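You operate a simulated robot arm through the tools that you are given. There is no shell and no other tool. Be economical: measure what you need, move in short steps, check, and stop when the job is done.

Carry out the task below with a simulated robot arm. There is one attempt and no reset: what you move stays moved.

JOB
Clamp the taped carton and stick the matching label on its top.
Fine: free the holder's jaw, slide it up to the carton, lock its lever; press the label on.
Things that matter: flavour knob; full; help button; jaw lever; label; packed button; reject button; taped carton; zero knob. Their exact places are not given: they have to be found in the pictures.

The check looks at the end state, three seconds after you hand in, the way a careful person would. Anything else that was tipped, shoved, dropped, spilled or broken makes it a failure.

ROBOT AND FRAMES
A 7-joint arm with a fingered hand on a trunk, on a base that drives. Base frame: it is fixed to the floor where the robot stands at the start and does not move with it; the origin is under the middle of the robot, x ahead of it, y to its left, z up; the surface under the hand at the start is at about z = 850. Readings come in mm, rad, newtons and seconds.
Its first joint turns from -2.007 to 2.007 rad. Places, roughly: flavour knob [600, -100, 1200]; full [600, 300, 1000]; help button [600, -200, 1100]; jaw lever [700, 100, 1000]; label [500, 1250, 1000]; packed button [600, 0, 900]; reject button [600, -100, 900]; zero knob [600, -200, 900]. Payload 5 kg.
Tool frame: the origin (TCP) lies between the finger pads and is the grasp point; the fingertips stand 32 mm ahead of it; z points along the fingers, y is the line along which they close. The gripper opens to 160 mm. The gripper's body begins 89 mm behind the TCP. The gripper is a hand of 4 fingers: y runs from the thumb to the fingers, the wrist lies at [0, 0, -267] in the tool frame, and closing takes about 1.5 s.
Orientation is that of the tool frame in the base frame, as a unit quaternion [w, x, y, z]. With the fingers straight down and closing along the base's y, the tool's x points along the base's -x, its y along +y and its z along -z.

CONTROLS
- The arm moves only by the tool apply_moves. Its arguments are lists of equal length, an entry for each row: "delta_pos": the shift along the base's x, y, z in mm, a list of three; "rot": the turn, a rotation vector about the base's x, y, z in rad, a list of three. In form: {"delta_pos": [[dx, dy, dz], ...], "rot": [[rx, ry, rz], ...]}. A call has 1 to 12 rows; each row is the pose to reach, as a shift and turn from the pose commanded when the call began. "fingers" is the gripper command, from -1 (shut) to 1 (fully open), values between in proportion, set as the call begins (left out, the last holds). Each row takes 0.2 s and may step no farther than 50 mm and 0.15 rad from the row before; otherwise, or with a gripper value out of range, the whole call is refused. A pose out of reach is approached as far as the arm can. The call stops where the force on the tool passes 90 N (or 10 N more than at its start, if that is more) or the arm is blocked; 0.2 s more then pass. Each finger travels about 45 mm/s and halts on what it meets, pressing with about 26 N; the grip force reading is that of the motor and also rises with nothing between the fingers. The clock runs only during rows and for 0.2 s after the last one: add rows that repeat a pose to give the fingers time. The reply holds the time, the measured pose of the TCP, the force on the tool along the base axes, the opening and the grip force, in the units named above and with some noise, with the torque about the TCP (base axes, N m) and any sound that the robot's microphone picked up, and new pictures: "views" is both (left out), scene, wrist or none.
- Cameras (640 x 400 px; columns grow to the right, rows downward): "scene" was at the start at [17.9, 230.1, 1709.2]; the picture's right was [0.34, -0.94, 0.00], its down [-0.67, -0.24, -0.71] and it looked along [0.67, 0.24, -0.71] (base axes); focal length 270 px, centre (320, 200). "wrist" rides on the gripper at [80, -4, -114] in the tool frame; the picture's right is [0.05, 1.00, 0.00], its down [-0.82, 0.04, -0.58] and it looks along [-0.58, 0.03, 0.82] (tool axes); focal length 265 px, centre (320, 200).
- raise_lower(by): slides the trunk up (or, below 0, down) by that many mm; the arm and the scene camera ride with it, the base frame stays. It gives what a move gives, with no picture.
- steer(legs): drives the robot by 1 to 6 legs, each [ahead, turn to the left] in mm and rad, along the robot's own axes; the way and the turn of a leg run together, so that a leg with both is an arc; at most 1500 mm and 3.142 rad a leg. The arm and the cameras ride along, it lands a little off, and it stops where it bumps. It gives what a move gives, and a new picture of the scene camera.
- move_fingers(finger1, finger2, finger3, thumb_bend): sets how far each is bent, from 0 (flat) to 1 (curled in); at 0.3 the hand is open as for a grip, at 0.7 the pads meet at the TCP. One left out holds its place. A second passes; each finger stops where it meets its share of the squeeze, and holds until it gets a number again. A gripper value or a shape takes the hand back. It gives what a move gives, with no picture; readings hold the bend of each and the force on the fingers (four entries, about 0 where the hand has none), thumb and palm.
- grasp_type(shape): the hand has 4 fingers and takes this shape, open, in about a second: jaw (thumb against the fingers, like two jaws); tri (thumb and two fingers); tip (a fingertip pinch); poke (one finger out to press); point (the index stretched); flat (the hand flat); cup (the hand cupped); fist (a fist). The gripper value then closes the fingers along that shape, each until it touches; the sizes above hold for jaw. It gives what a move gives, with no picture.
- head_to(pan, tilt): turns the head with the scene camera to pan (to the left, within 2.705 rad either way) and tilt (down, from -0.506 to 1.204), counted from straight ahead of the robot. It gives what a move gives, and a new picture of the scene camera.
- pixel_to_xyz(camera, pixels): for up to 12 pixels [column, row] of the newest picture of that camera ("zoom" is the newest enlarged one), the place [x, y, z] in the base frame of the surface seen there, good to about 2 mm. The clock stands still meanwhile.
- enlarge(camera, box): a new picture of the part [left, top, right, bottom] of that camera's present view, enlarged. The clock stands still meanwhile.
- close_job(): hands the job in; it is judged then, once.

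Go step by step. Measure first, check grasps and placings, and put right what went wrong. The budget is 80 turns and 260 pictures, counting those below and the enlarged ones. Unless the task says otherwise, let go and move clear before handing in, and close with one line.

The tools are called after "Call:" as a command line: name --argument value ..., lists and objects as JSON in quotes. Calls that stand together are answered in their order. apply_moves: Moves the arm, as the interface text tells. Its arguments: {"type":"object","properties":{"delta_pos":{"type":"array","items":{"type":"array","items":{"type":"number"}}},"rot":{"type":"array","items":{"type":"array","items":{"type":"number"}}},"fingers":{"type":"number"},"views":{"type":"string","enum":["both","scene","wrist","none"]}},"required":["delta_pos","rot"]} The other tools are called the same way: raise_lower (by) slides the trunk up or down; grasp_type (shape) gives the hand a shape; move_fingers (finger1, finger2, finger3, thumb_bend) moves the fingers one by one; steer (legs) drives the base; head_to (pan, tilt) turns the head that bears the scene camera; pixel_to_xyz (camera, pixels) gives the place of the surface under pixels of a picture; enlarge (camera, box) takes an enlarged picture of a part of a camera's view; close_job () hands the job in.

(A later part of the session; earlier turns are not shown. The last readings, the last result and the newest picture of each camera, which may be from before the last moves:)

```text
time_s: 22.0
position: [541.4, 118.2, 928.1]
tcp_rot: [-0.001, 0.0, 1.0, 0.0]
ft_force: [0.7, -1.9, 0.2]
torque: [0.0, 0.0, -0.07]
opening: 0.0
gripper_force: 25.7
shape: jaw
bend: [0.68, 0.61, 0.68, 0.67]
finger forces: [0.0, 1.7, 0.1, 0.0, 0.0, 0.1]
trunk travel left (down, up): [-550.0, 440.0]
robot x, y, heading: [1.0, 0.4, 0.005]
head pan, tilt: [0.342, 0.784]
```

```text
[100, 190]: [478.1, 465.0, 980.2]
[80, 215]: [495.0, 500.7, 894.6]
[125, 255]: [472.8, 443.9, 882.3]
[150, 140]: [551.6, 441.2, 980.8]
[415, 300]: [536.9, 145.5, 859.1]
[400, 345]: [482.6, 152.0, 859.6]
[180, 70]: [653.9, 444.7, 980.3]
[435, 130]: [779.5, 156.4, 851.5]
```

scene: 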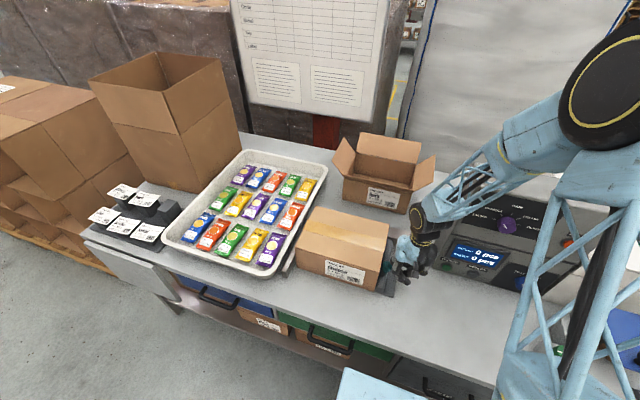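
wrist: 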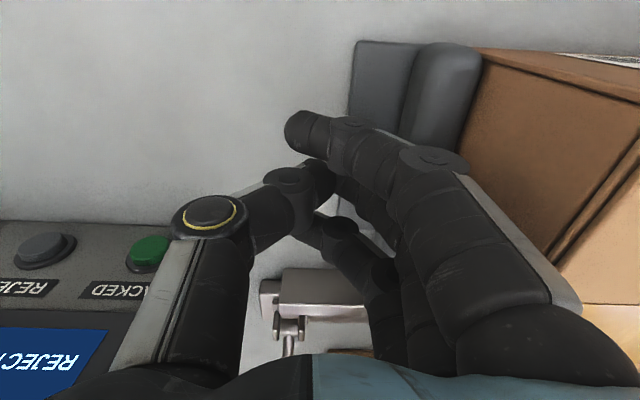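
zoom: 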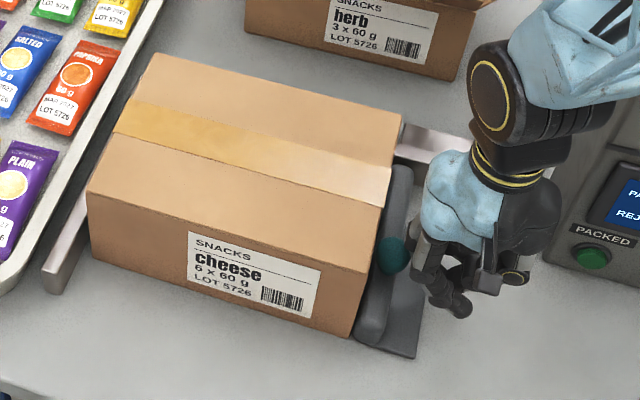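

The carton's left edge is near y≈468 and the fence's inner face near 493. I'll go on another ~22 mm in small steps.

Call:
apply_moves --delta_pos '[[0, 4, 0], [0, 8, 0], [0, 12, 0], [0, 16, 0], [0, 20, 0]]' --rot '[[0, 0, 0], [0, 0, 0], [0, 0, 0], [0, 0, 0], [0, 0, 0]]' --views "none"

Call:
enlarge --camera "scene" --box '[270, 190, 400, 300]'

```text
time_s: 23.2
position: [542.5, 135.0, 929.7]
tcp_rot: [0.0, 0.001, 1.0, -0.001]
ft_force: [0.9, -26.2, 4.3]
torque: [0.37, 0.0, -0.04]
opening: 0.1
gripper_force: 26.0
shape: jaw
bend: [0.68, 0.59, 0.68, 0.67]
finger forces: [0.0, 25.6, 0.0, 0.0, 0.0, 0.0]
trunk travel left (down, up): [-550.0, 440.0]
robot x, y, heading: [2.3, -1.7, 0.002]
head pan, tilt: [0.342, 0.784]
```

```text
3.64 times, centred on (335, 245) of scene
```

zoom: 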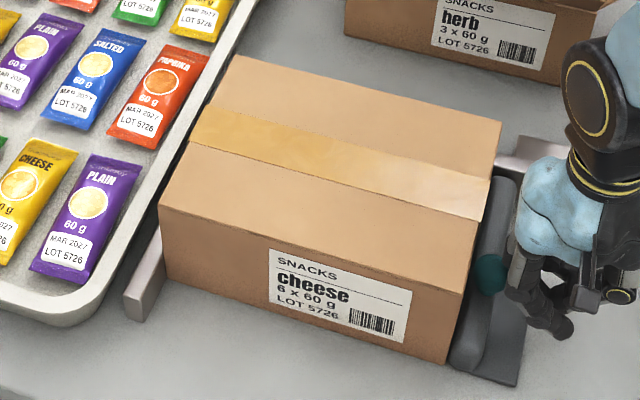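

The carton is now clamped against the fence at about 26 N. I'll back off gently, lift, and turn the hand toward the lever, narrowing the opening.

Call:
apply_moves --delta_pos '[[0, -10, 0], [0, -20, 0], [0, -20, 45], [0, -20, 90], [5, -20, 135], [15, -20, 180], [25, -20, 190], [40, -20, 190]]' --rot '[[0, 0, 0], [0, 0, 0], [0, 0, 0], [0, 0, 0], [0, 0, -0.12], [0, 0, -0.26], [0, 0, -0.4], [0, 0, -0.54]]' --views "none"

Call:
apply_moves --delta_pos '[[15, 0, 0], [30, 0, 0], [45, -5, 0], [65, -10, 0], [85, -15, 0], [105, -20, 0], [125, -23, 0], [155, -26, 0], [175, -29, 0], [195, -29, 0]]' --rot '[[0, 0, -0.13], [0, 0, -0.27], [0, 0, -0.41], [0, 0, -0.55], [0, 0, -0.69], [0, 0, -0.83], [0, 0, -0.97], [0, 0, -1.03], [0, 0, -1.03], [0, 0, -1.03]]' --fingers -0.22

```text
time_s: 25.0
position: [582.2, 120.4, 1116.5]
tcp_rot: [-0.001, 0.268, 0.963, -0.001]
ft_force: [0.6, 0.2, 0.2]
torque: [0.04, 0.0, -0.01]
opening: 0.0
gripper_force: 26.3
shape: jaw
bend: [0.68, 0.6, 0.68, 0.67]
finger forces: [0.0, 0.0, 0.1, 0.1, 0.1, 0.1]
trunk travel left (down, up): [-550.0, 440.0]
robot x, y, heading: [2.6, -0.9, -0.001]
head pan, tilt: [0.342, 0.784]
```

```text
time_s: 27.2
position: [779.1, 89.7, 1118.3]
tcp_rot: [0.0, 0.707, 0.707, 0.0]
ft_force: [0.9, 0.1, -0.8]
torque: [0.02, 0.02, -0.02]
opening: 62.4
gripper_force: 0.0
shape: jaw
bend: [0.73, 0.73, 0.73, 0.7]
finger forces: [0.0, 0.0, 0.0, 0.0, 0.1, 0.0]
trunk travel left (down, up): [-550.0, 440.0]
robot x, y, heading: [2.8, -4.7, 0.001]
head pan, tilt: [0.342, 0.784]
```

scene: 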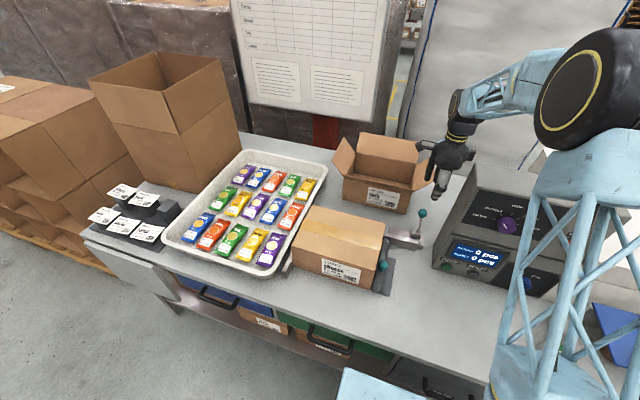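
wrist: 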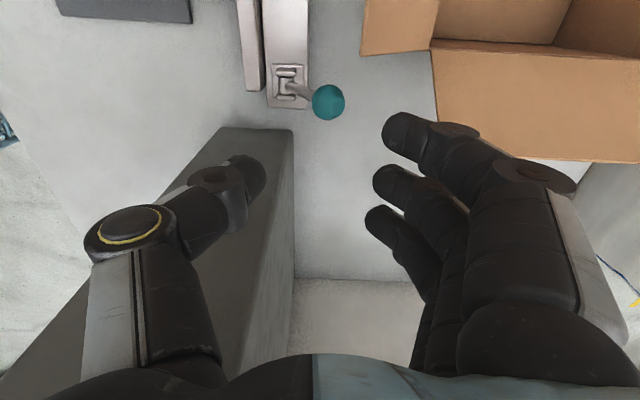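

The ball is at wrist (328,102), and the herb carton's side flap is nearby at (440,50)–(600,160). I'll measure both before descending.

Call:
pixel_to_xyz --camera "wrist" --pixels '[[328, 95], [340, 100], [440, 60], [436, 55], [440, 120], [520, 150], [560, 155], [365, 30], [430, 45], [390, 122], [575, 190], [470, 155]]'

```text
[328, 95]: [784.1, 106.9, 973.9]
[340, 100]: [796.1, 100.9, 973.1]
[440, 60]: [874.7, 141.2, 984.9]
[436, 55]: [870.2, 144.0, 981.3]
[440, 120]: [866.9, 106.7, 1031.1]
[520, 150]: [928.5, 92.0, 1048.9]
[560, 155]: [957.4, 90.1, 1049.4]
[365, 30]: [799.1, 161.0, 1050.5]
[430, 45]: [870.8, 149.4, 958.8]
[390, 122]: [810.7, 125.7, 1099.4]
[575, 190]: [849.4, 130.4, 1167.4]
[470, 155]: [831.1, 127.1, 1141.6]
```

The side flap starts at x≈865 and the knuckles reach about 855, so there is clearance. I'll descend around the ball at x≈776.

Call:
apply_moves --delta_pos '[[-2, 0, -40], [-2, 0, -80], [-2, 0, -110], [-2, 0, -130], [-2, 0, -150]]' --rot '[[0, 0, 0], [0, 0, 0], [0, 0, 0], [0, 0, 0], [0, 0, 0]]'

```text
time_s: 28.4
position: [774.9, 88.6, 966.3]
tcp_rot: [0.0, 0.707, 0.707, 0.001]
ft_force: [-1.0, 0.4, 0.0]
torque: [-0.03, 0.0, 0.03]
opening: 62.2
gripper_force: 0.0
shape: jaw
bend: [0.73, 0.73, 0.73, 0.7]
finger forces: [0.0, 0.0, 0.1, 0.1, 0.1, 0.0]
trunk travel left (down, up): [-550.0, 440.0]
robot x, y, heading: [2.0, -0.6, -0.003]
head pan, tilt: [0.342, 0.784]
```

scene: 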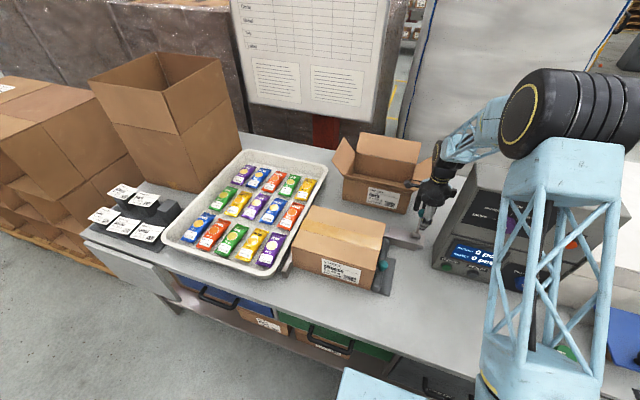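
wrist: 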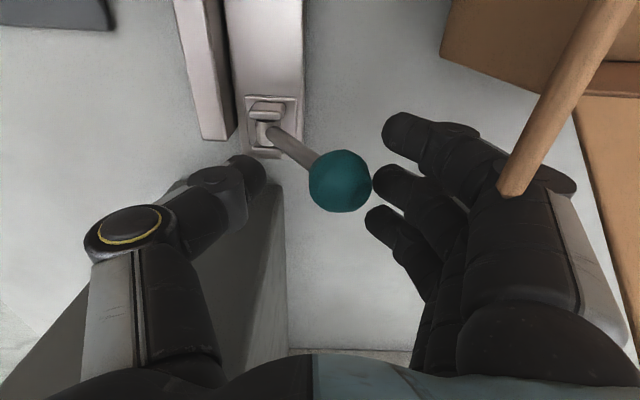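

The ball is bracketed and aligned with the middle finger. I'll pull toward −x.

Call:
apply_moves --delta_pos '[[-10, 0, 2], [-20, 0, 4], [-30, 0, 6], [-40, 0, 8], [-50, 0, 8], [-60, 0, 7], [-70, 0, 5], [-80, 0, 3], [-90, 0, 0], [-97, 0, -2], [-104, 0, -3]]' --rot '[[0, 0, 0], [0, 0, 0], [0, 0, 0], [0, 0, 0], [0, 0, 0], [0, 0, 0], [0, 0, 0], [0, 0, 0], [0, 0, 0], [0, 0, 0], [0, 0, 0]]'

```text
time_s: 30.8
position: [668.9, 89.6, 964.9]
tcp_rot: [0.001, 0.707, 0.707, 0.0]
ft_force: [2.3, 0.6, 1.9]
torque: [0.03, -0.14, -0.01]
opening: 63.4
gripper_force: 0.1
shape: jaw
bend: [0.73, 0.73, 0.73, 0.7]
finger forces: [0.0, 3.3, 0.0, 0.0, 0.0, 0.0]
trunk travel left (down, up): [-550.0, 440.0]
robot x, y, heading: [2.9, 3.4, -0.001]
head pan, tilt: [0.342, 0.784]
```

scene: 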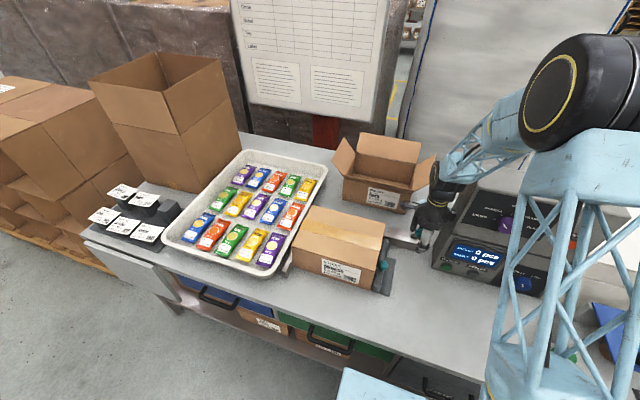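
wrist: 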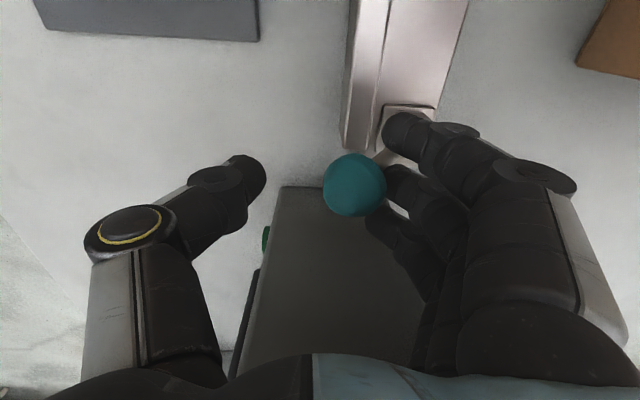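

The lever moved easily. I'll push on until it meets its stop.

Call:
apply_moves --delta_pos '[[-5, 0, -2], [-10, 0, -4], [-15, 0, -6], [-20, 0, -8], [-24, 0, -9]]' --rot '[[0, 0, 0], [0, 0, 0], [0, 0, 0], [0, 0, 0], [0, 0, 0]]'

Call:
pixel_to_xyz --camera "wrist" --pixels '[[355, 175], [355, 190]]'

```text
time_s: 32.0
position: [647.7, 86.6, 956.9]
tcp_rot: [0.001, 0.707, 0.707, 0.0]
ft_force: [11.8, -6.9, 22.5]
torque: [-0.03, -1.61, -0.53]
opening: 69.0
gripper_force: 0.0
shape: jaw
bend: [0.73, 0.71, 0.73, 0.7]
finger forces: [0.5, 21.5, 0.1, 0.1, 0.1, 0.0]
trunk travel left (down, up): [-550.0, 440.0]
robot x, y, heading: [1.0, -0.3, -0.002]
head pan, tilt: [0.342, 0.784]
```

scene: 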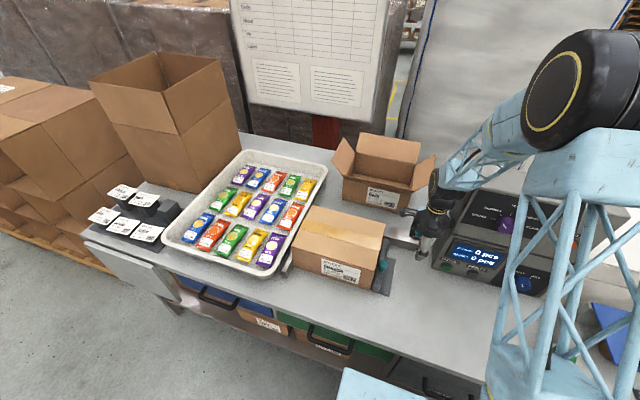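
wrist: 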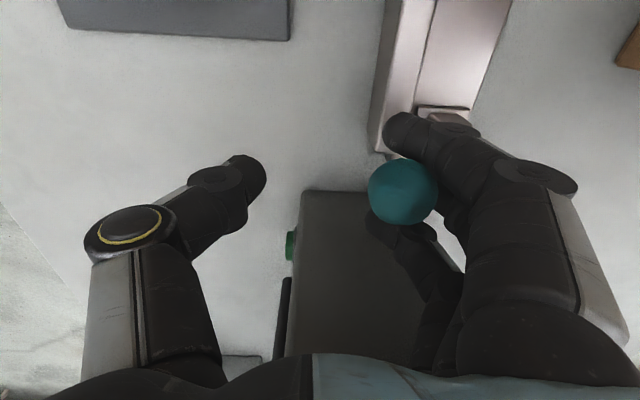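

```text
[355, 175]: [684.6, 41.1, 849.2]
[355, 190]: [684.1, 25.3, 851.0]
```

The force is rising, so I'll measure the ball at wrist (402,190).

Call:
pixel_to_xyz --camera "wrist" --pixels '[[402, 185], [385, 190], [400, 170]]'

```text
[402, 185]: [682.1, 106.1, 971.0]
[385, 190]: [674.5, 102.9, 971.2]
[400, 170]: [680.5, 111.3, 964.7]
```

The ball is back at its starting position (about 682, 977), which is the locked stop. I'll relieve the pressure, lift away and check.

Call:
apply_moves --delta_pos '[[12, 0, 3], [20, 0, 5], [20, 0, 50], [20, 0, 95], [10, 0, 140], [-30, 0, 165], [-75, 0, 180]]' --rot '[[0, 0, 0], [0, 0, 0], [0, 0, 0], [0, 0, 0], [0, 0, 0], [0, 0, 0], [0, 0, 0]]'

Call:
enlarge --camera "scene" --box '[270, 190, 440, 310]'

Call:
pixel_to_xyz --camera "zoom" --pixels '[[560, 160], [100, 190], [90, 175], [180, 60], [440, 125], [395, 255], [440, 280], [60, 265], [250, 160], [230, 100], [200, 200]]'

```text
time_s: 33.6
position: [570.1, 91.0, 1140.7]
tcp_rot: [0.0, 0.707, 0.707, 0.0]
ft_force: [0.4, 0.0, 0.0]
torque: [-0.01, 0.0, 0.01]
opening: 62.5
gripper_force: 0.1
shape: jaw
bend: [0.73, 0.73, 0.73, 0.7]
finger forces: [0.0, 0.0, 0.0, 0.1, 0.0, 0.0]
trunk travel left (down, up): [-550.0, 440.0]
robot x, y, heading: [0.2, 0.4, 0.002]
head pan, tilt: [0.342, 0.784]
```

scene: 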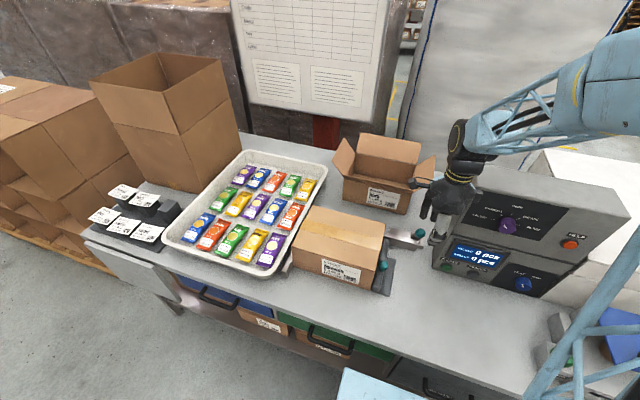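
wrist: 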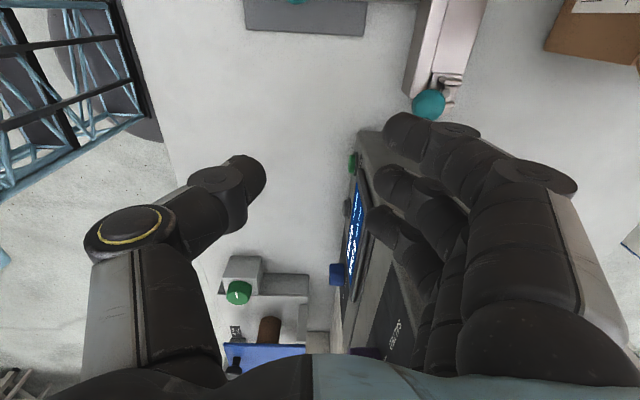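

```text
3.33 times, centred on (355, 250) of scene
```

zoom: 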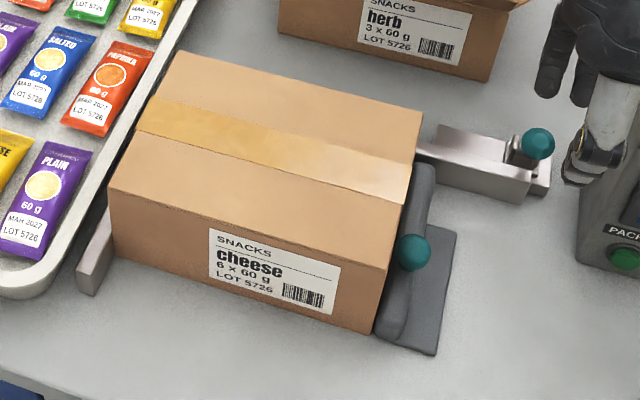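

```text
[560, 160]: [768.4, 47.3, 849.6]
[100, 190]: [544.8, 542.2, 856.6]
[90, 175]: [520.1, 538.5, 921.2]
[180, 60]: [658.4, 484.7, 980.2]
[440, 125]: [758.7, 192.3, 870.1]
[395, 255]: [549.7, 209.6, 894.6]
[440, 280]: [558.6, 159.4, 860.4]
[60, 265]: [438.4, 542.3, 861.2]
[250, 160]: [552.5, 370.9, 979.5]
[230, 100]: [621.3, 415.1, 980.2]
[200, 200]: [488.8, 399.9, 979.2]
```

The carton is clamped: its top is at z=980, x 474–664, y≈205–490, and the lever is locked. Before driving to a spot between the labels and the carton, I'll measure the table edge and the tall box.

Call:
pixel_to_xyz --camera "scene" --pixels '[[90, 82], [172, 110], [240, 150], [85, 232], [180, 300], [330, 345], [180, 190], [320, 340], [470, 392], [100, 140], [60, 120], [20, 200]]'

```text
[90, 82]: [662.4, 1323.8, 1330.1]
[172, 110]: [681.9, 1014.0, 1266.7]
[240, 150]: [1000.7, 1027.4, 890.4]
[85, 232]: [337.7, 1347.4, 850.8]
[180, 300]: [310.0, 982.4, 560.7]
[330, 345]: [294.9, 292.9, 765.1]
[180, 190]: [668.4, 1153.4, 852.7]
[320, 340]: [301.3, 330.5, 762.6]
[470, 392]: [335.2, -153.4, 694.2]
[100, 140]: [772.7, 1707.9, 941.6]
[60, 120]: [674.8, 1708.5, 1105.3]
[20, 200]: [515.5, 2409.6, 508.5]
```

The table's front edge is at x≈300–335. I'll back up a little, turn left, drive to y≈800 and turn to face the table again; the arm sweeps at z>1100, clear of everything.

Call:
steer --legs '[[-120, 0], [0, 1.571], [790, 0], [0, -1.571], [70, 0]]'

```text
time_s: 47.2
position: [506.6, 897.3, 1139.0]
tcp_rot: [-0.001, 0.691, 0.723, -0.001]
ft_force: [0.6, 0.4, -0.5]
torque: [0.02, 0.03, -0.01]
opening: 62.5
gripper_force: 0.1
shape: jaw
bend: [0.73, 0.73, 0.73, 0.7]
finger forces: [0.0, 0.1, 0.1, 0.1, 0.0, 0.1]
trunk travel left (down, up): [-550.0, 440.0]
robot x, y, heading: [-60.4, 779.1, 0.049]
head pan, tilt: [0.342, 0.784]
```

scene: 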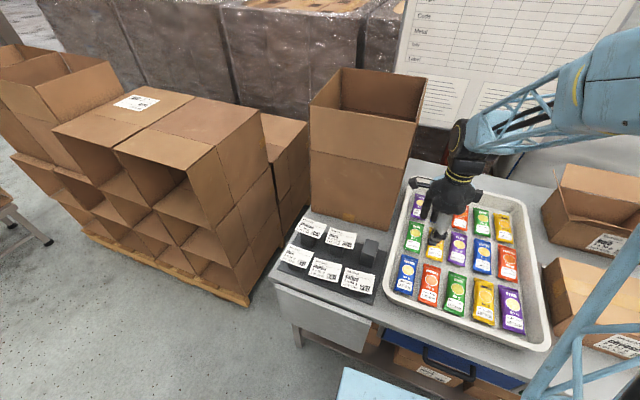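

Now the labels are around scene (330,250). I'll take a close look and measure the cheese label's corners and post.

Call:
enlarge --camera "scene" --box '[270, 205, 390, 305]'

Call:
pixel_to_xyz --camera "zoom" --pixels '[[160, 55], [240, 90], [215, 140], [130, 108], [190, 95], [180, 150], [210, 160], [260, 175], [110, 170], [280, 80], [190, 175], [340, 110]]'

```text
4.00 times, centred on (330, 255) of scene
```

zoom: 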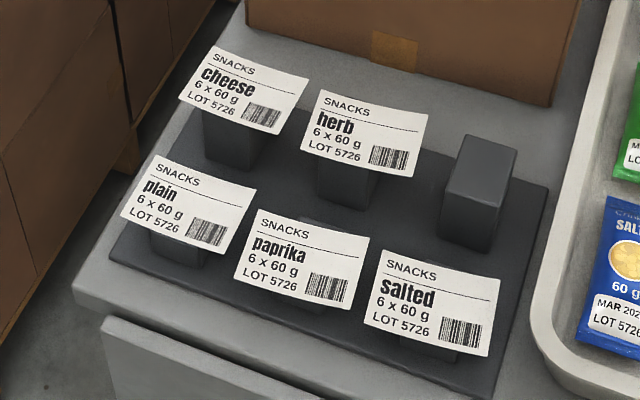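

```text
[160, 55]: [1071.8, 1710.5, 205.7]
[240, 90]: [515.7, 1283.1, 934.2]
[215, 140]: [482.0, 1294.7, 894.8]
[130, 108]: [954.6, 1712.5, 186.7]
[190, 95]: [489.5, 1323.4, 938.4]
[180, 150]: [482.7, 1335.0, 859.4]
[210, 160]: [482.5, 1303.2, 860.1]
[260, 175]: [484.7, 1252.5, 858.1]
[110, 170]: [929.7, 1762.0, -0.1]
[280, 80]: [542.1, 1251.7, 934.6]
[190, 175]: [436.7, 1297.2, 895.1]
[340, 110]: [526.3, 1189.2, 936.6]
```

I'll refine the label outline and the post size using points just inside the corners, plus the empty post.

Call:
pixel_to_xyz --camera "zoom" --pixels '[[216, 50], [303, 82], [276, 130], [184, 97], [228, 110], [260, 65], [200, 72], [292, 105], [470, 140], [513, 152], [490, 208], [446, 195]]'

Call:
pixel_to_xyz --camera "zoom" --pixels '[[205, 125], [205, 155], [250, 165], [268, 150], [268, 140], [220, 165], [322, 92], [305, 150], [410, 175], [158, 158], [253, 190], [215, 250]]'

```text
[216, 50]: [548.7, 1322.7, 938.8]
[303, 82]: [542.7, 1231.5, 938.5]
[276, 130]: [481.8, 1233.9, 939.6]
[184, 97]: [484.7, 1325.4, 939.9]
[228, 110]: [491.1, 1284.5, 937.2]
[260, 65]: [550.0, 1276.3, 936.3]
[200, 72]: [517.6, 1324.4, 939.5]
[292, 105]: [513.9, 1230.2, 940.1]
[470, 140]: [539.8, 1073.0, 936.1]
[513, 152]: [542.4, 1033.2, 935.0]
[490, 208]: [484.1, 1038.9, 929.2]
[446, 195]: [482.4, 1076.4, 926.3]
```

```text
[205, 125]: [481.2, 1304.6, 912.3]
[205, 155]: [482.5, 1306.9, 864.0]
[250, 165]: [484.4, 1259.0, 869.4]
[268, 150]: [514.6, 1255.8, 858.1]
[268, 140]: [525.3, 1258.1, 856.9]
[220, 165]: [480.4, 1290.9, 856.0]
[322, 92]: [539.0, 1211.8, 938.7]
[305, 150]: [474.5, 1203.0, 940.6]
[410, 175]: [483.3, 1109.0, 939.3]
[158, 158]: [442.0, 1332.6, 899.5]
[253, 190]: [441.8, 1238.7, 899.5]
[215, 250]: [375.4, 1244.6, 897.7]
```

The cheese label spans x 480–551, y 1228–1328 at z≈938, on a 50 mm wide post (y 1256–1306), leaving ~22 mm overhang at its left side. I'll pinch that overhang with the hand pointing −y, which means driving further left. First I'll check the pallet stack's position.

Call:
pixel_to_xyz --camera "scene" --pixels '[[248, 303], [90, 235], [230, 270], [190, 245], [60, 130], [160, 180], [15, 155], [10, 240], [300, 340], [50, 240]]'

Call:
apply_moves --delta_pos '[[-30, -10, 20], [-60, -20, 30], [-90, -30, 40]]' --rot '[[0, 0, 0], [0, 0, 0], [0, 0, 0]]' --views "none"

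```text
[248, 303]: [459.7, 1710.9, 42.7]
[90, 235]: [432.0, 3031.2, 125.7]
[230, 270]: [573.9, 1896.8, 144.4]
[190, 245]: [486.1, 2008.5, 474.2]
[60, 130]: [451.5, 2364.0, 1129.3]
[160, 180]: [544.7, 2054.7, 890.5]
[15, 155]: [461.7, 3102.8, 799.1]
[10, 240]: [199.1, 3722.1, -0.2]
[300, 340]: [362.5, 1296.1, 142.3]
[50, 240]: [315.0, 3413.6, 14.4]
```

```text
time_s: 48.0
position: [415.5, 865.8, 1179.6]
tcp_rot: [0.001, 0.691, 0.723, 0.0]
ft_force: [-0.4, -0.6, -0.1]
torque: [0.02, -0.01, 0.0]
opening: 62.2
gripper_force: 0.0
shape: jaw
bend: [0.73, 0.73, 0.73, 0.7]
finger forces: [0.1, 0.0, 0.0, 0.0, 0.1, 0.1]
trunk travel left (down, up): [-550.0, 440.0]
robot x, y, heading: [-60.4, 778.8, 0.046]
head pan, tilt: [0.342, 0.784]
```

The stack is at x≥450 and y≥1700, so the retracted arm clears it. Driving to y≈1320.

Call:
steer --legs '[[-70, 0], [0, 1.525], [545, 0], [0, -1.571], [50, 0]]'

```text
time_s: 60.2
position: [421.2, 1350.0, 1178.3]
tcp_rot: [-0.002, 0.729, 0.685, -0.001]
ft_force: [0.5, -0.1, -0.4]
torque: [0.02, 0.02, 0.03]
opening: 62.5
gripper_force: 0.1
shape: jaw
bend: [0.73, 0.73, 0.73, 0.7]
finger forces: [0.0, 0.0, 0.0, 0.0, 0.0, 0.1]
trunk travel left (down, up): [-550.0, 440.0]
robot x, y, heading: [-66.1, 1314.5, -0.054]
head pan, tilt: [0.342, 0.784]
```

scene: 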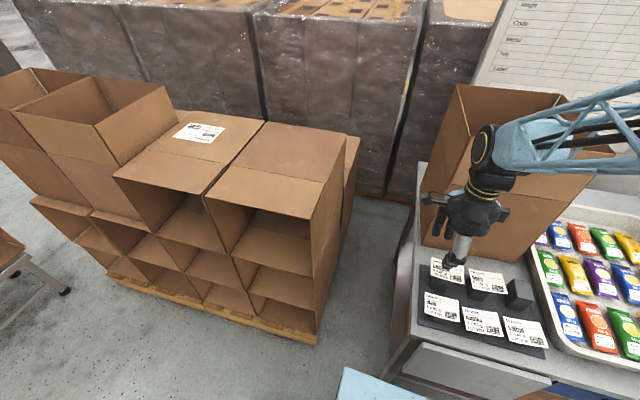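

The robot is at y≈1314. Before laying the hand over to point −y, I'll check how much room there is to the stack's near corner.

Call:
pixel_to_xyz --camera "scene" --pixels '[[357, 140], [325, 180], [312, 218], [320, 270], [316, 335], [340, 230], [350, 170], [270, 125], [440, 262], [462, 268], [455, 285], [433, 278]]'

```text
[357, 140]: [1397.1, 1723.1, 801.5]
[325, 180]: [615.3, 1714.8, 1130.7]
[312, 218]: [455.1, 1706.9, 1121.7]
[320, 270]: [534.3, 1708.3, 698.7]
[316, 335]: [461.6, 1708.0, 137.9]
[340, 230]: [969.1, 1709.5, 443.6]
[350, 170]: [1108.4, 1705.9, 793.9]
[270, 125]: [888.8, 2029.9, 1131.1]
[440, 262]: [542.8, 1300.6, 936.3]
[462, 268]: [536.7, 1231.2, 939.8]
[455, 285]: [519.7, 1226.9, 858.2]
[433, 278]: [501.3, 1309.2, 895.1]
```

The stack is at y≥1707, so I'll yaw the hand 25° (pointing mostly −y and slightly +x) to keep the wrist clear, with the thumb underneath. I'll rotate while high up.

Call:
apply_moves --delta_pos '[[0, 10, 0], [0, 20, 0], [0, 30, 0], [0, 40, 0], [0, 40, 0], [0, 40, 0], [5, 40, 0], [10, 40, 0], [15, 40, 0], [20, 40, 0], [25, 40, 0], [30, 40, 0]]' --rot '[[-0.07, -0.103, -0.064], [-0.141, -0.207, -0.128], [-0.212, -0.311, -0.192], [-0.283, -0.415, -0.257], [-0.354, -0.52, -0.321], [-0.424, -0.624, -0.385], [-0.495, -0.728, -0.449], [-0.566, -0.832, -0.513], [-0.637, -0.936, -0.578], [-0.707, -1.04, -0.642], [-0.778, -1.143, -0.706], [-0.849, -1.247, -0.77]]' --fingers -0.22

```text
time_s: 62.8
position: [450.3, 1392.1, 1178.0]
tcp_rot: [0.652, 0.715, 0.205, 0.145]
ft_force: [0.2, 0.4, -0.3]
torque: [-0.02, 0.0, -0.03]
opening: 62.4
gripper_force: 0.1
shape: jaw
bend: [0.73, 0.73, 0.73, 0.7]
finger forces: [0.1, 0.0, 0.0, 0.1, 0.0, 0.0]
trunk travel left (down, up): [-550.0, 440.0]
robot x, y, heading: [-64.3, 1312.4, -0.059]
head pan, tilt: [0.342, 0.784]
```

scene: 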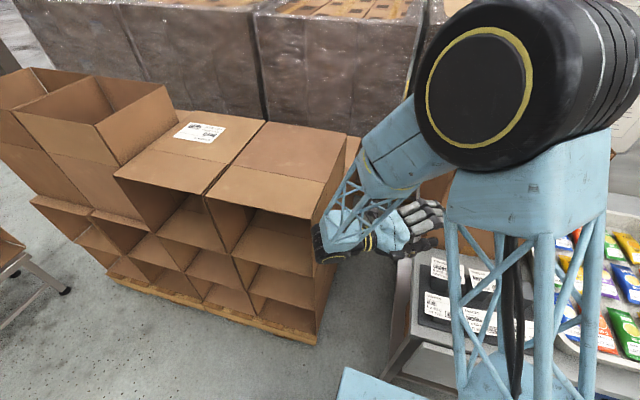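
wrist: 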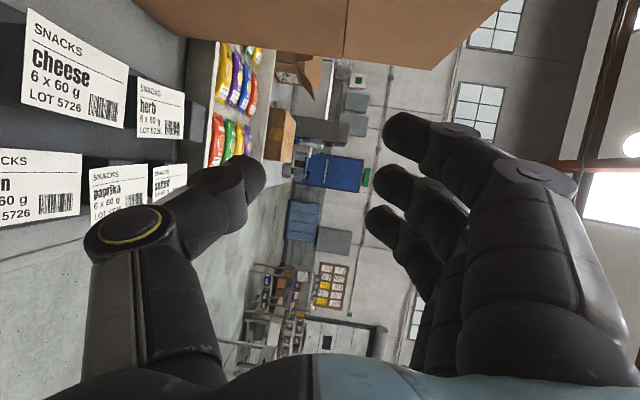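

The pose was reached cleanly. I'll finish the last bit of rotation and descend to the pre-grasp pose at label height, just outside its left edge.

Call:
apply_moves --delta_pos '[[8, 0, -40], [16, 0, -80], [24, 0, -120], [32, 0, -160], [33, -5, -200], [33, -8, -238], [33, -8, -238]]' --rot '[[-0.07, -0.103, -0.064], [-0.07, -0.103, -0.064], [-0.07, -0.103, -0.064], [-0.07, -0.103, -0.064], [-0.07, -0.103, -0.064], [-0.07, -0.103, -0.064], [-0.07, -0.103, -0.064]]'

Call:
enlarge --camera "scene" --box '[330, 200, 470, 300]'

```text
time_s: 64.4
position: [484.5, 1381.4, 936.8]
tcp_rot: [0.69, 0.691, 0.154, 0.152]
ft_force: [-0.1, 0.3, 0.0]
torque: [-0.02, 0.02, -0.01]
opening: 62.4
gripper_force: 0.0
shape: jaw
bend: [0.73, 0.73, 0.73, 0.7]
finger forces: [0.1, 0.0, 0.1, 0.0, 0.0, 0.1]
trunk travel left (down, up): [-550.0, 440.0]
robot x, y, heading: [-66.0, 1313.9, -0.057]
head pan, tilt: [0.342, 0.784]
```

scene: 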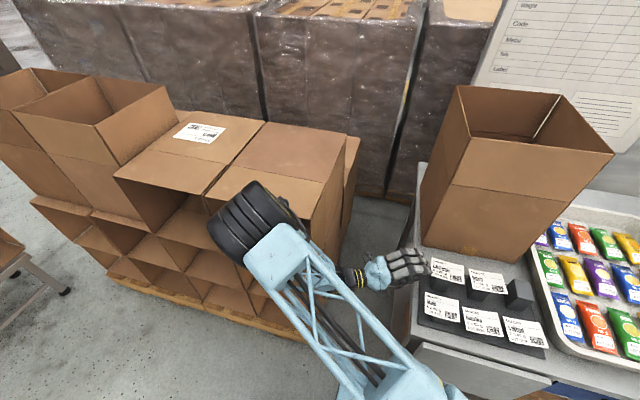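
wrist: 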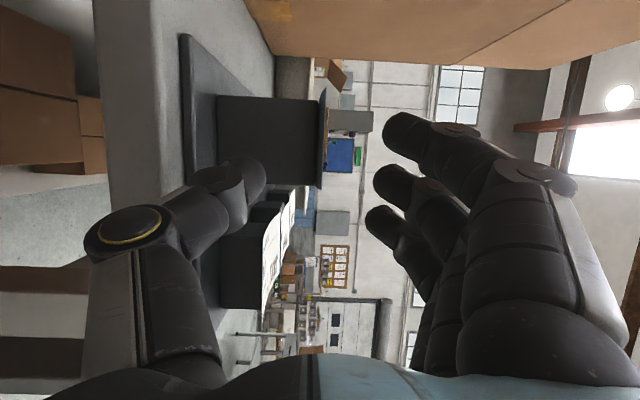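

```text
4.00 times, centred on (400, 250) of scene
```

zoom: 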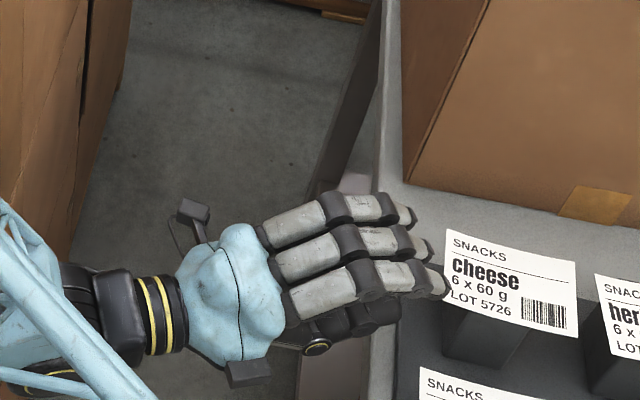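

The label shows edge-on at wrist col ≈325, centred between thumb and fingers. I'll advance along the hand's axis so the fingertips straddle the overhang.

Call:
apply_moves --delta_pos '[[5, -12, 1], [10, -24, 1], [14, -34, 1], [17, -41, 1]]' --rot '[[0, 0, 0], [0, 0, 0], [0, 0, 0], [0, 0, 0]]'

Call:
enlarge --camera "scene" --box '[380, 220, 480, 290]'

Call:
enlarge --camera "wrist" --box '[180, 80, 420, 240]'

```text
time_s: 65.4
position: [500.9, 1341.5, 941.5]
tcp_rot: [0.69, 0.69, 0.154, 0.153]
ft_force: [-0.2, 2.0, 0.2]
torque: [0.13, 0.05, -0.02]
opening: 62.3
gripper_force: 0.0
shape: jaw
bend: [0.73, 0.73, 0.73, 0.7]
finger forces: [0.0, 0.0, 0.0, 0.0, 2.2, 0.1]
trunk travel left (down, up): [-550.0, 440.0]
robot x, y, heading: [-61.7, 1313.8, -0.058]
head pan, tilt: [0.342, 0.784]
```

scene: 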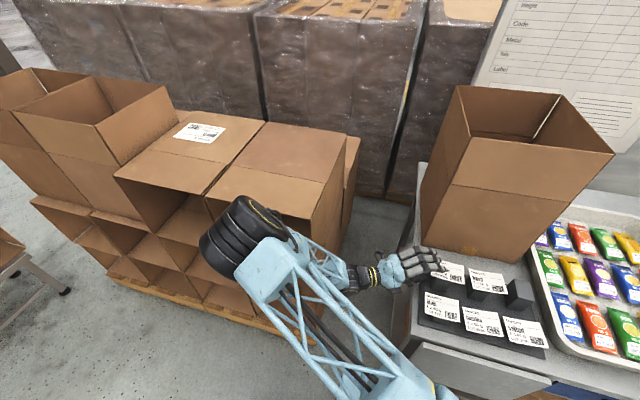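
wrist: 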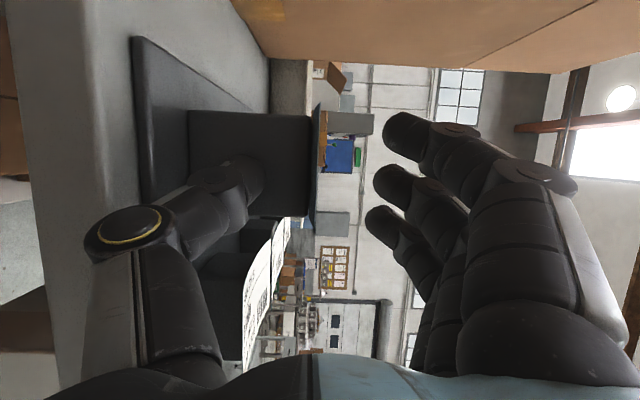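

```text
5.71 times, centred on (430, 255) of scene
```

zoom: 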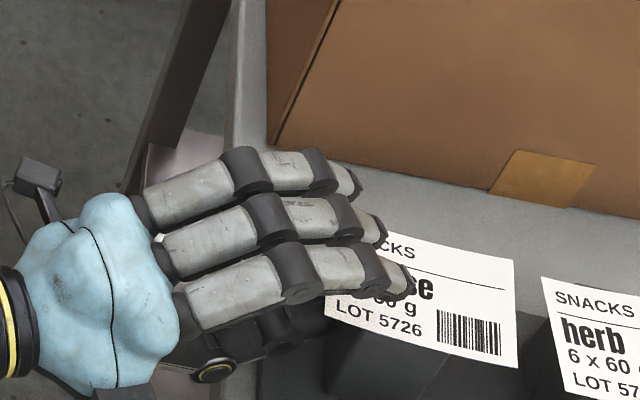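

```text
2.50 times, centred on (300, 160) of wrist
```

zoom: 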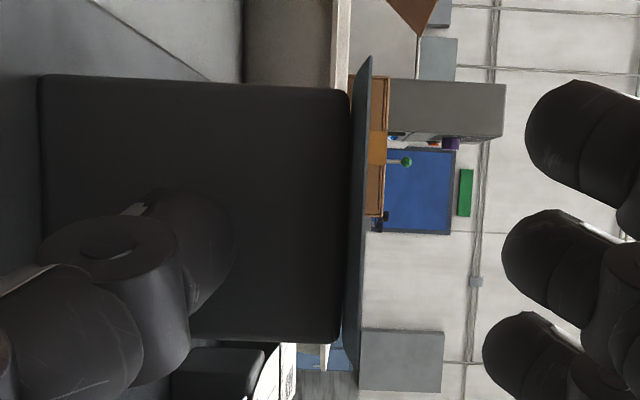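

The thumb lightly touches the post (2 N). I'll back off 4 mm, lower 2 mm, and close on the label.

Call:
apply_moves --delta_pos '[[-2, 4, -2], [-2, 4, -2]]' --rot '[[0, 0, 0], [0, 0, 0]]' --views "none"

Call:
apply_moves --delta_pos '[[0, 0, 0], [0, 0, 0], [0, 0, 0], [0, 0, 0], [0, 0, 0], [0, 0, 0], [0, 0, 0], [0, 0, 0]]' --rot '[[0, 0, 0], [0, 0, 0], [0, 0, 0], [0, 0, 0], [0, 0, 0], [0, 0, 0], [0, 0, 0], [0, 0, 0]]' --fingers -1

Call:
enlarge --camera "scene" --box '[380, 220, 480, 290]'

Call:
enlarge --camera "wrist" --box '[180, 80, 420, 240]'

```text
time_s: 66.0
position: [498.7, 1345.6, 940.3]
tcp_rot: [0.689, 0.692, 0.154, 0.152]
ft_force: [-0.2, 0.8, -0.2]
torque: [0.01, 0.0, 0.03]
opening: 62.1
gripper_force: 0.0
shape: jaw
bend: [0.73, 0.73, 0.73, 0.7]
finger forces: [0.0, 0.0, 0.0, 0.0, 0.0, 0.0]
trunk travel left (down, up): [-550.0, 440.0]
robot x, y, heading: [-63.4, 1315.0, -0.054]
head pan, tilt: [0.342, 0.784]
```

```text
time_s: 67.8
position: [497.6, 1345.1, 941.9]
tcp_rot: [0.689, 0.691, 0.154, 0.152]
ft_force: [-0.3, -0.8, 2.4]
torque: [-0.2, 0.03, 0.02]
opening: 0.0
gripper_force: 25.9
shape: jaw
bend: [0.65, 0.7, 0.67, 0.7]
finger forces: [7.1, 7.2, 10.7, 0.0, 22.6, 0.1]
trunk travel left (down, up): [-550.0, 440.0]
robot x, y, heading: [-64.7, 1314.2, -0.053]
head pan, tilt: [0.342, 0.784]
```

scene: 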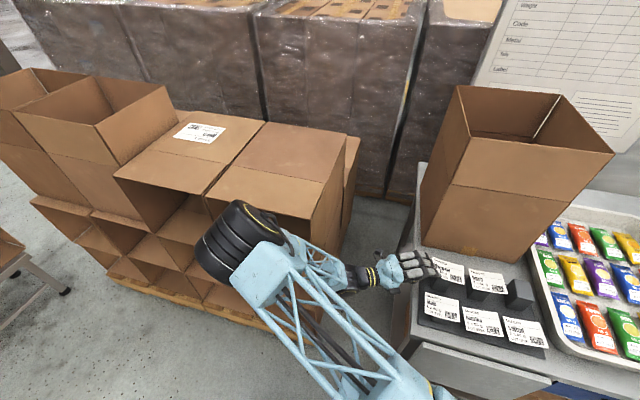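
wrist: 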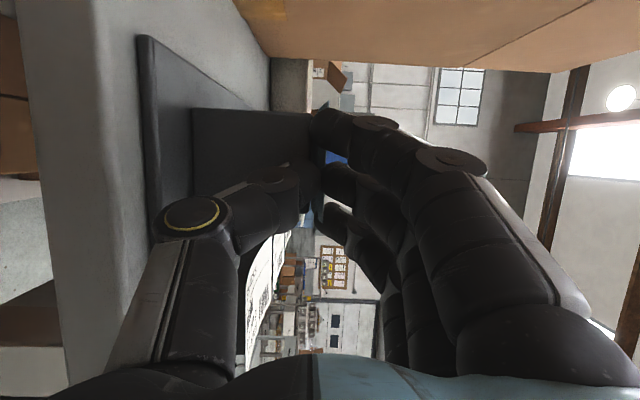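

```text
5.71 times, centred on (430, 255) of scene
```

zoom: 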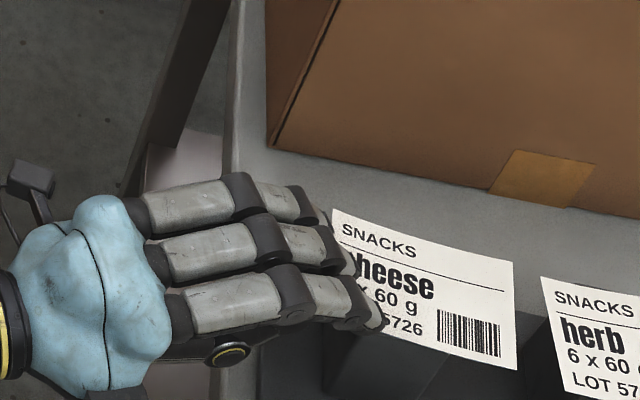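

```text
2.50 times, centred on (300, 160) of wrist
```

zoom: 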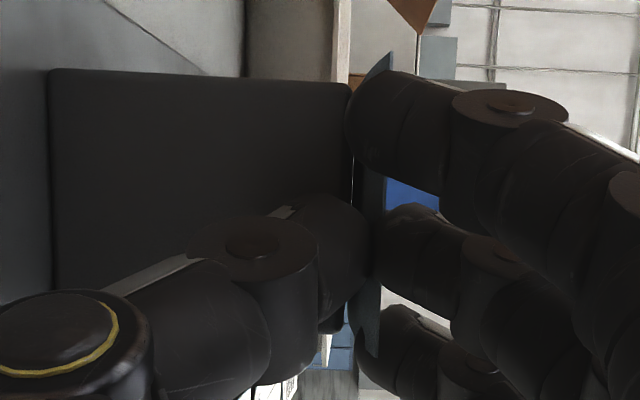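

Thumb 22.6 N against fingers 7–11 N: the label edge is pinched. I'll lift straight up.

Call:
apply_moves --delta_pos '[[0, 0, 8], [0, 0, 20], [0, 0, 40], [0, 0, 70], [0, 0, 100]]' --rot '[[0, 0, 0], [0, 0, 0], [0, 0, 0], [0, 0, 0], [0, 0, 0]]'

Call:
enlarge --camera "scene" --box '[380, 200, 500, 290]'

```text
time_s: 69.0
position: [498.7, 1346.7, 1037.1]
tcp_rot: [0.69, 0.69, 0.154, 0.153]
ft_force: [-0.3, -0.4, -0.7]
torque: [-0.03, -0.02, 0.04]
opening: 0.0
gripper_force: 26.1
shape: jaw
bend: [0.64, 0.69, 0.67, 0.7]
finger forces: [6.6, 9.5, 8.3, 0.0, 24.2, 0.0]
trunk travel left (down, up): [-550.0, 440.0]
robot x, y, heading: [-63.2, 1311.4, -0.055]
head pan, tilt: [0.342, 0.784]
```

scene: 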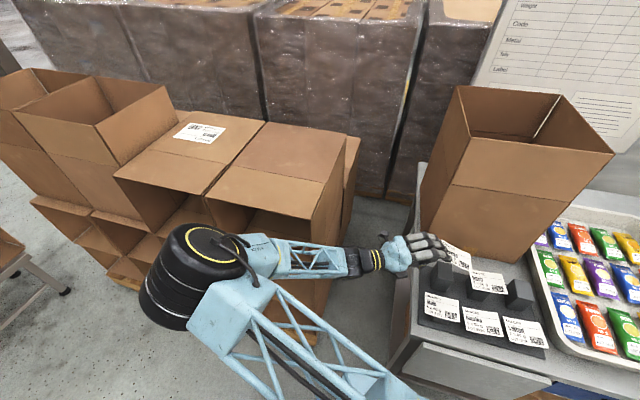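
wrist: 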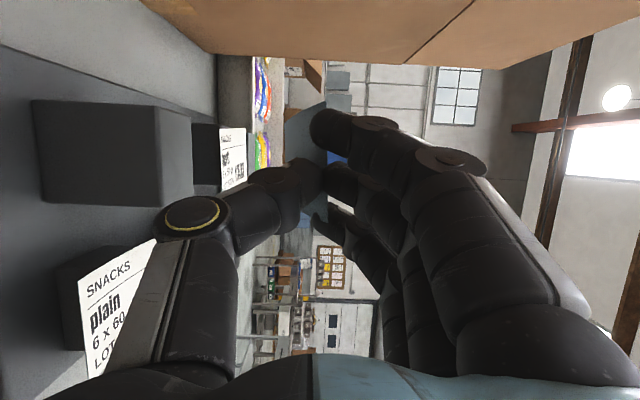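

```text
4.44 times, centred on (440, 245) of scene
```

zoom: 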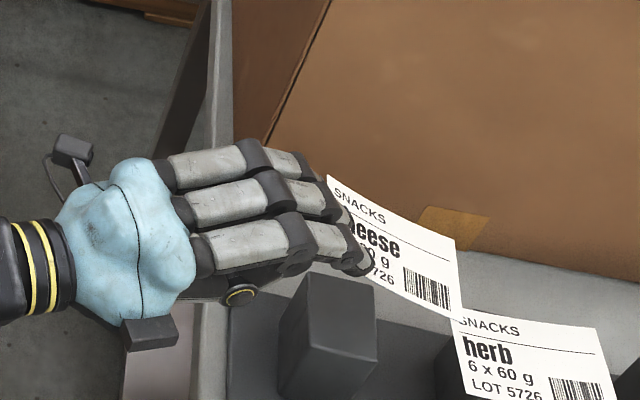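

The label came off its post and is held, sloping somewhat. I'll measure its pose.

Call:
pixel_to_xyz --camera "zoom" --pixels '[[334, 186], [452, 242], [456, 308], [390, 285], [400, 215], [345, 195], [430, 290], [400, 250], [425, 260], [452, 275]]'

```text
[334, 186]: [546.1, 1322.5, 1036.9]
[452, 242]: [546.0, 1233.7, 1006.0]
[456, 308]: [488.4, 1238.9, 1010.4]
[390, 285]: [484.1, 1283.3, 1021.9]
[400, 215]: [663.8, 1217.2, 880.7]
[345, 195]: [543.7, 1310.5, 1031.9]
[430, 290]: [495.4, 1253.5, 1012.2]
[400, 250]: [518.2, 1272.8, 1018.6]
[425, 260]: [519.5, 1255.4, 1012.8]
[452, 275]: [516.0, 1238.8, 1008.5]
```

The label slopes 19° down toward −y with its edges still square to the axes and its centre at TCP+(17,−67), which suits placing the far edge first. I'll raise it and carry it −y toward the carton.

Call:
apply_moves --delta_pos '[[0, 0, 30], [0, 0, 60], [0, -20, 80], [3, -55, 85], [6, -95, 85], [9, -135, 85], [12, -175, 85], [15, -215, 85], [18, -255, 85], [21, -295, 85], [24, -335, 85], [27, -375, 85]]' --rot '[[0, 0, 0], [0, 0, 0], [0, 0, 0], [0, 0, 0], [0, 0, 0], [0, 0, 0], [0, 0, 0], [0, 0, 0], [0, 0, 0], [0, 0, 0], [0, 0, 0], [0, 0, 0]]'

Call:
head_to --pan -0.3 --tilt 0.75

```text
time_s: 71.6
position: [529.1, 968.1, 1126.5]
tcp_rot: [0.689, 0.691, 0.155, 0.153]
ft_force: [0.1, -0.8, -0.2]
torque: [0.03, -0.02, 0.05]
opening: 0.0
gripper_force: 26.1
shape: jaw
bend: [0.64, 0.69, 0.67, 0.7]
finger forces: [6.5, 9.4, 8.1, 0.1, 23.5, 0.0]
trunk travel left (down, up): [-550.0, 440.0]
robot x, y, heading: [-63.7, 1312.2, -0.056]
head pan, tilt: [0.342, 0.784]
```

scene: 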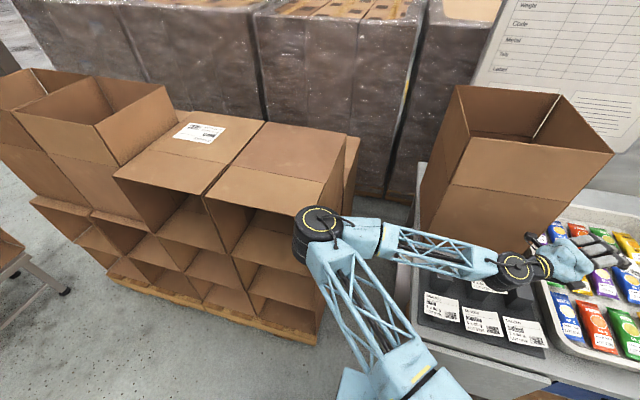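
wrist: 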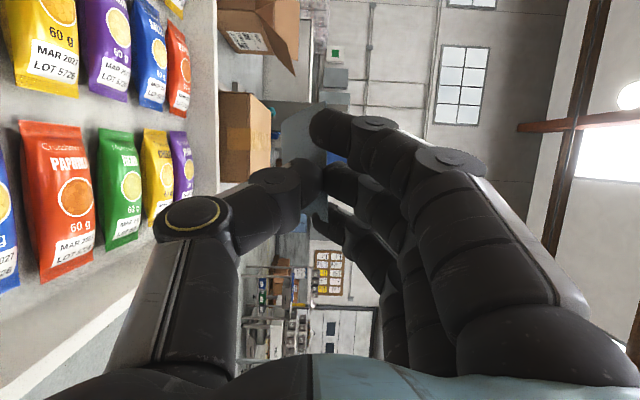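

```text
time_s: 72.7
position: [527.9, 969.0, 1127.5]
tcp_rot: [0.69, 0.691, 0.154, 0.152]
ft_force: [-0.1, -0.2, -0.8]
torque: [0.0, 0.0, -0.01]
opening: 0.0
gripper_force: 26.2
shape: jaw
bend: [0.64, 0.69, 0.67, 0.7]
finger forces: [6.5, 9.4, 8.0, 0.1, 23.7, 0.1]
trunk travel left (down, up): [-550.0, 440.0]
robot x, y, heading: [-62.5, 1317.0, -0.056]
head pan, tilt: [-0.3, 0.75]
```

scene: 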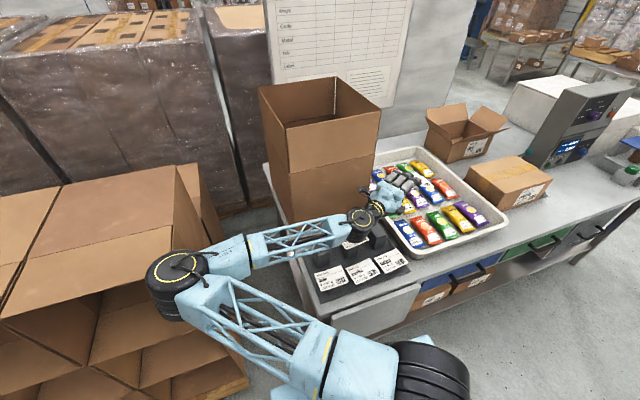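

Reaching from here would put the forearm low over the label posts. I'll instead back off, drive the robot to y≈850 with the label held high, and place from there.

Call:
steer --legs '[[-250, 0], [0, -1.515], [480, 0], [0, 1.571]]'

```text
time_s: 84.9
position: [306.3, 580.2, 1126.9]
tcp_rot: [0.681, 0.682, 0.188, 0.187]
ft_force: [0.0, 0.5, -0.1]
torque: [0.01, 0.0, -0.04]
opening: 0.2
gripper_force: 26.0
shape: jaw
bend: [0.64, 0.69, 0.67, 0.7]
finger forces: [6.5, 9.6, 8.1, 0.0, 23.8, 0.1]
trunk travel left (down, up): [-550.0, 440.0]
robot x, y, heading: [-317.2, 869.2, 0.046]
head pan, tilt: [-0.3, 0.75]
```

scene: 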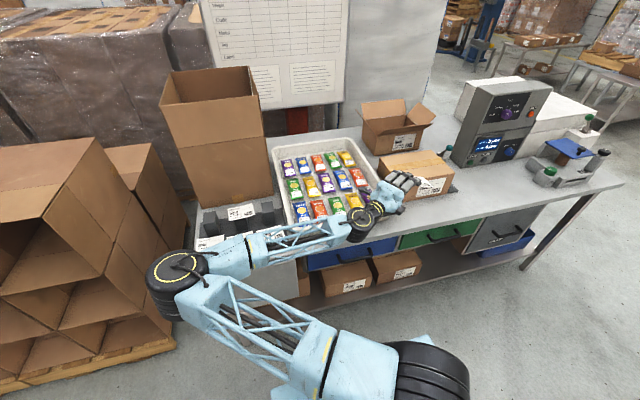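

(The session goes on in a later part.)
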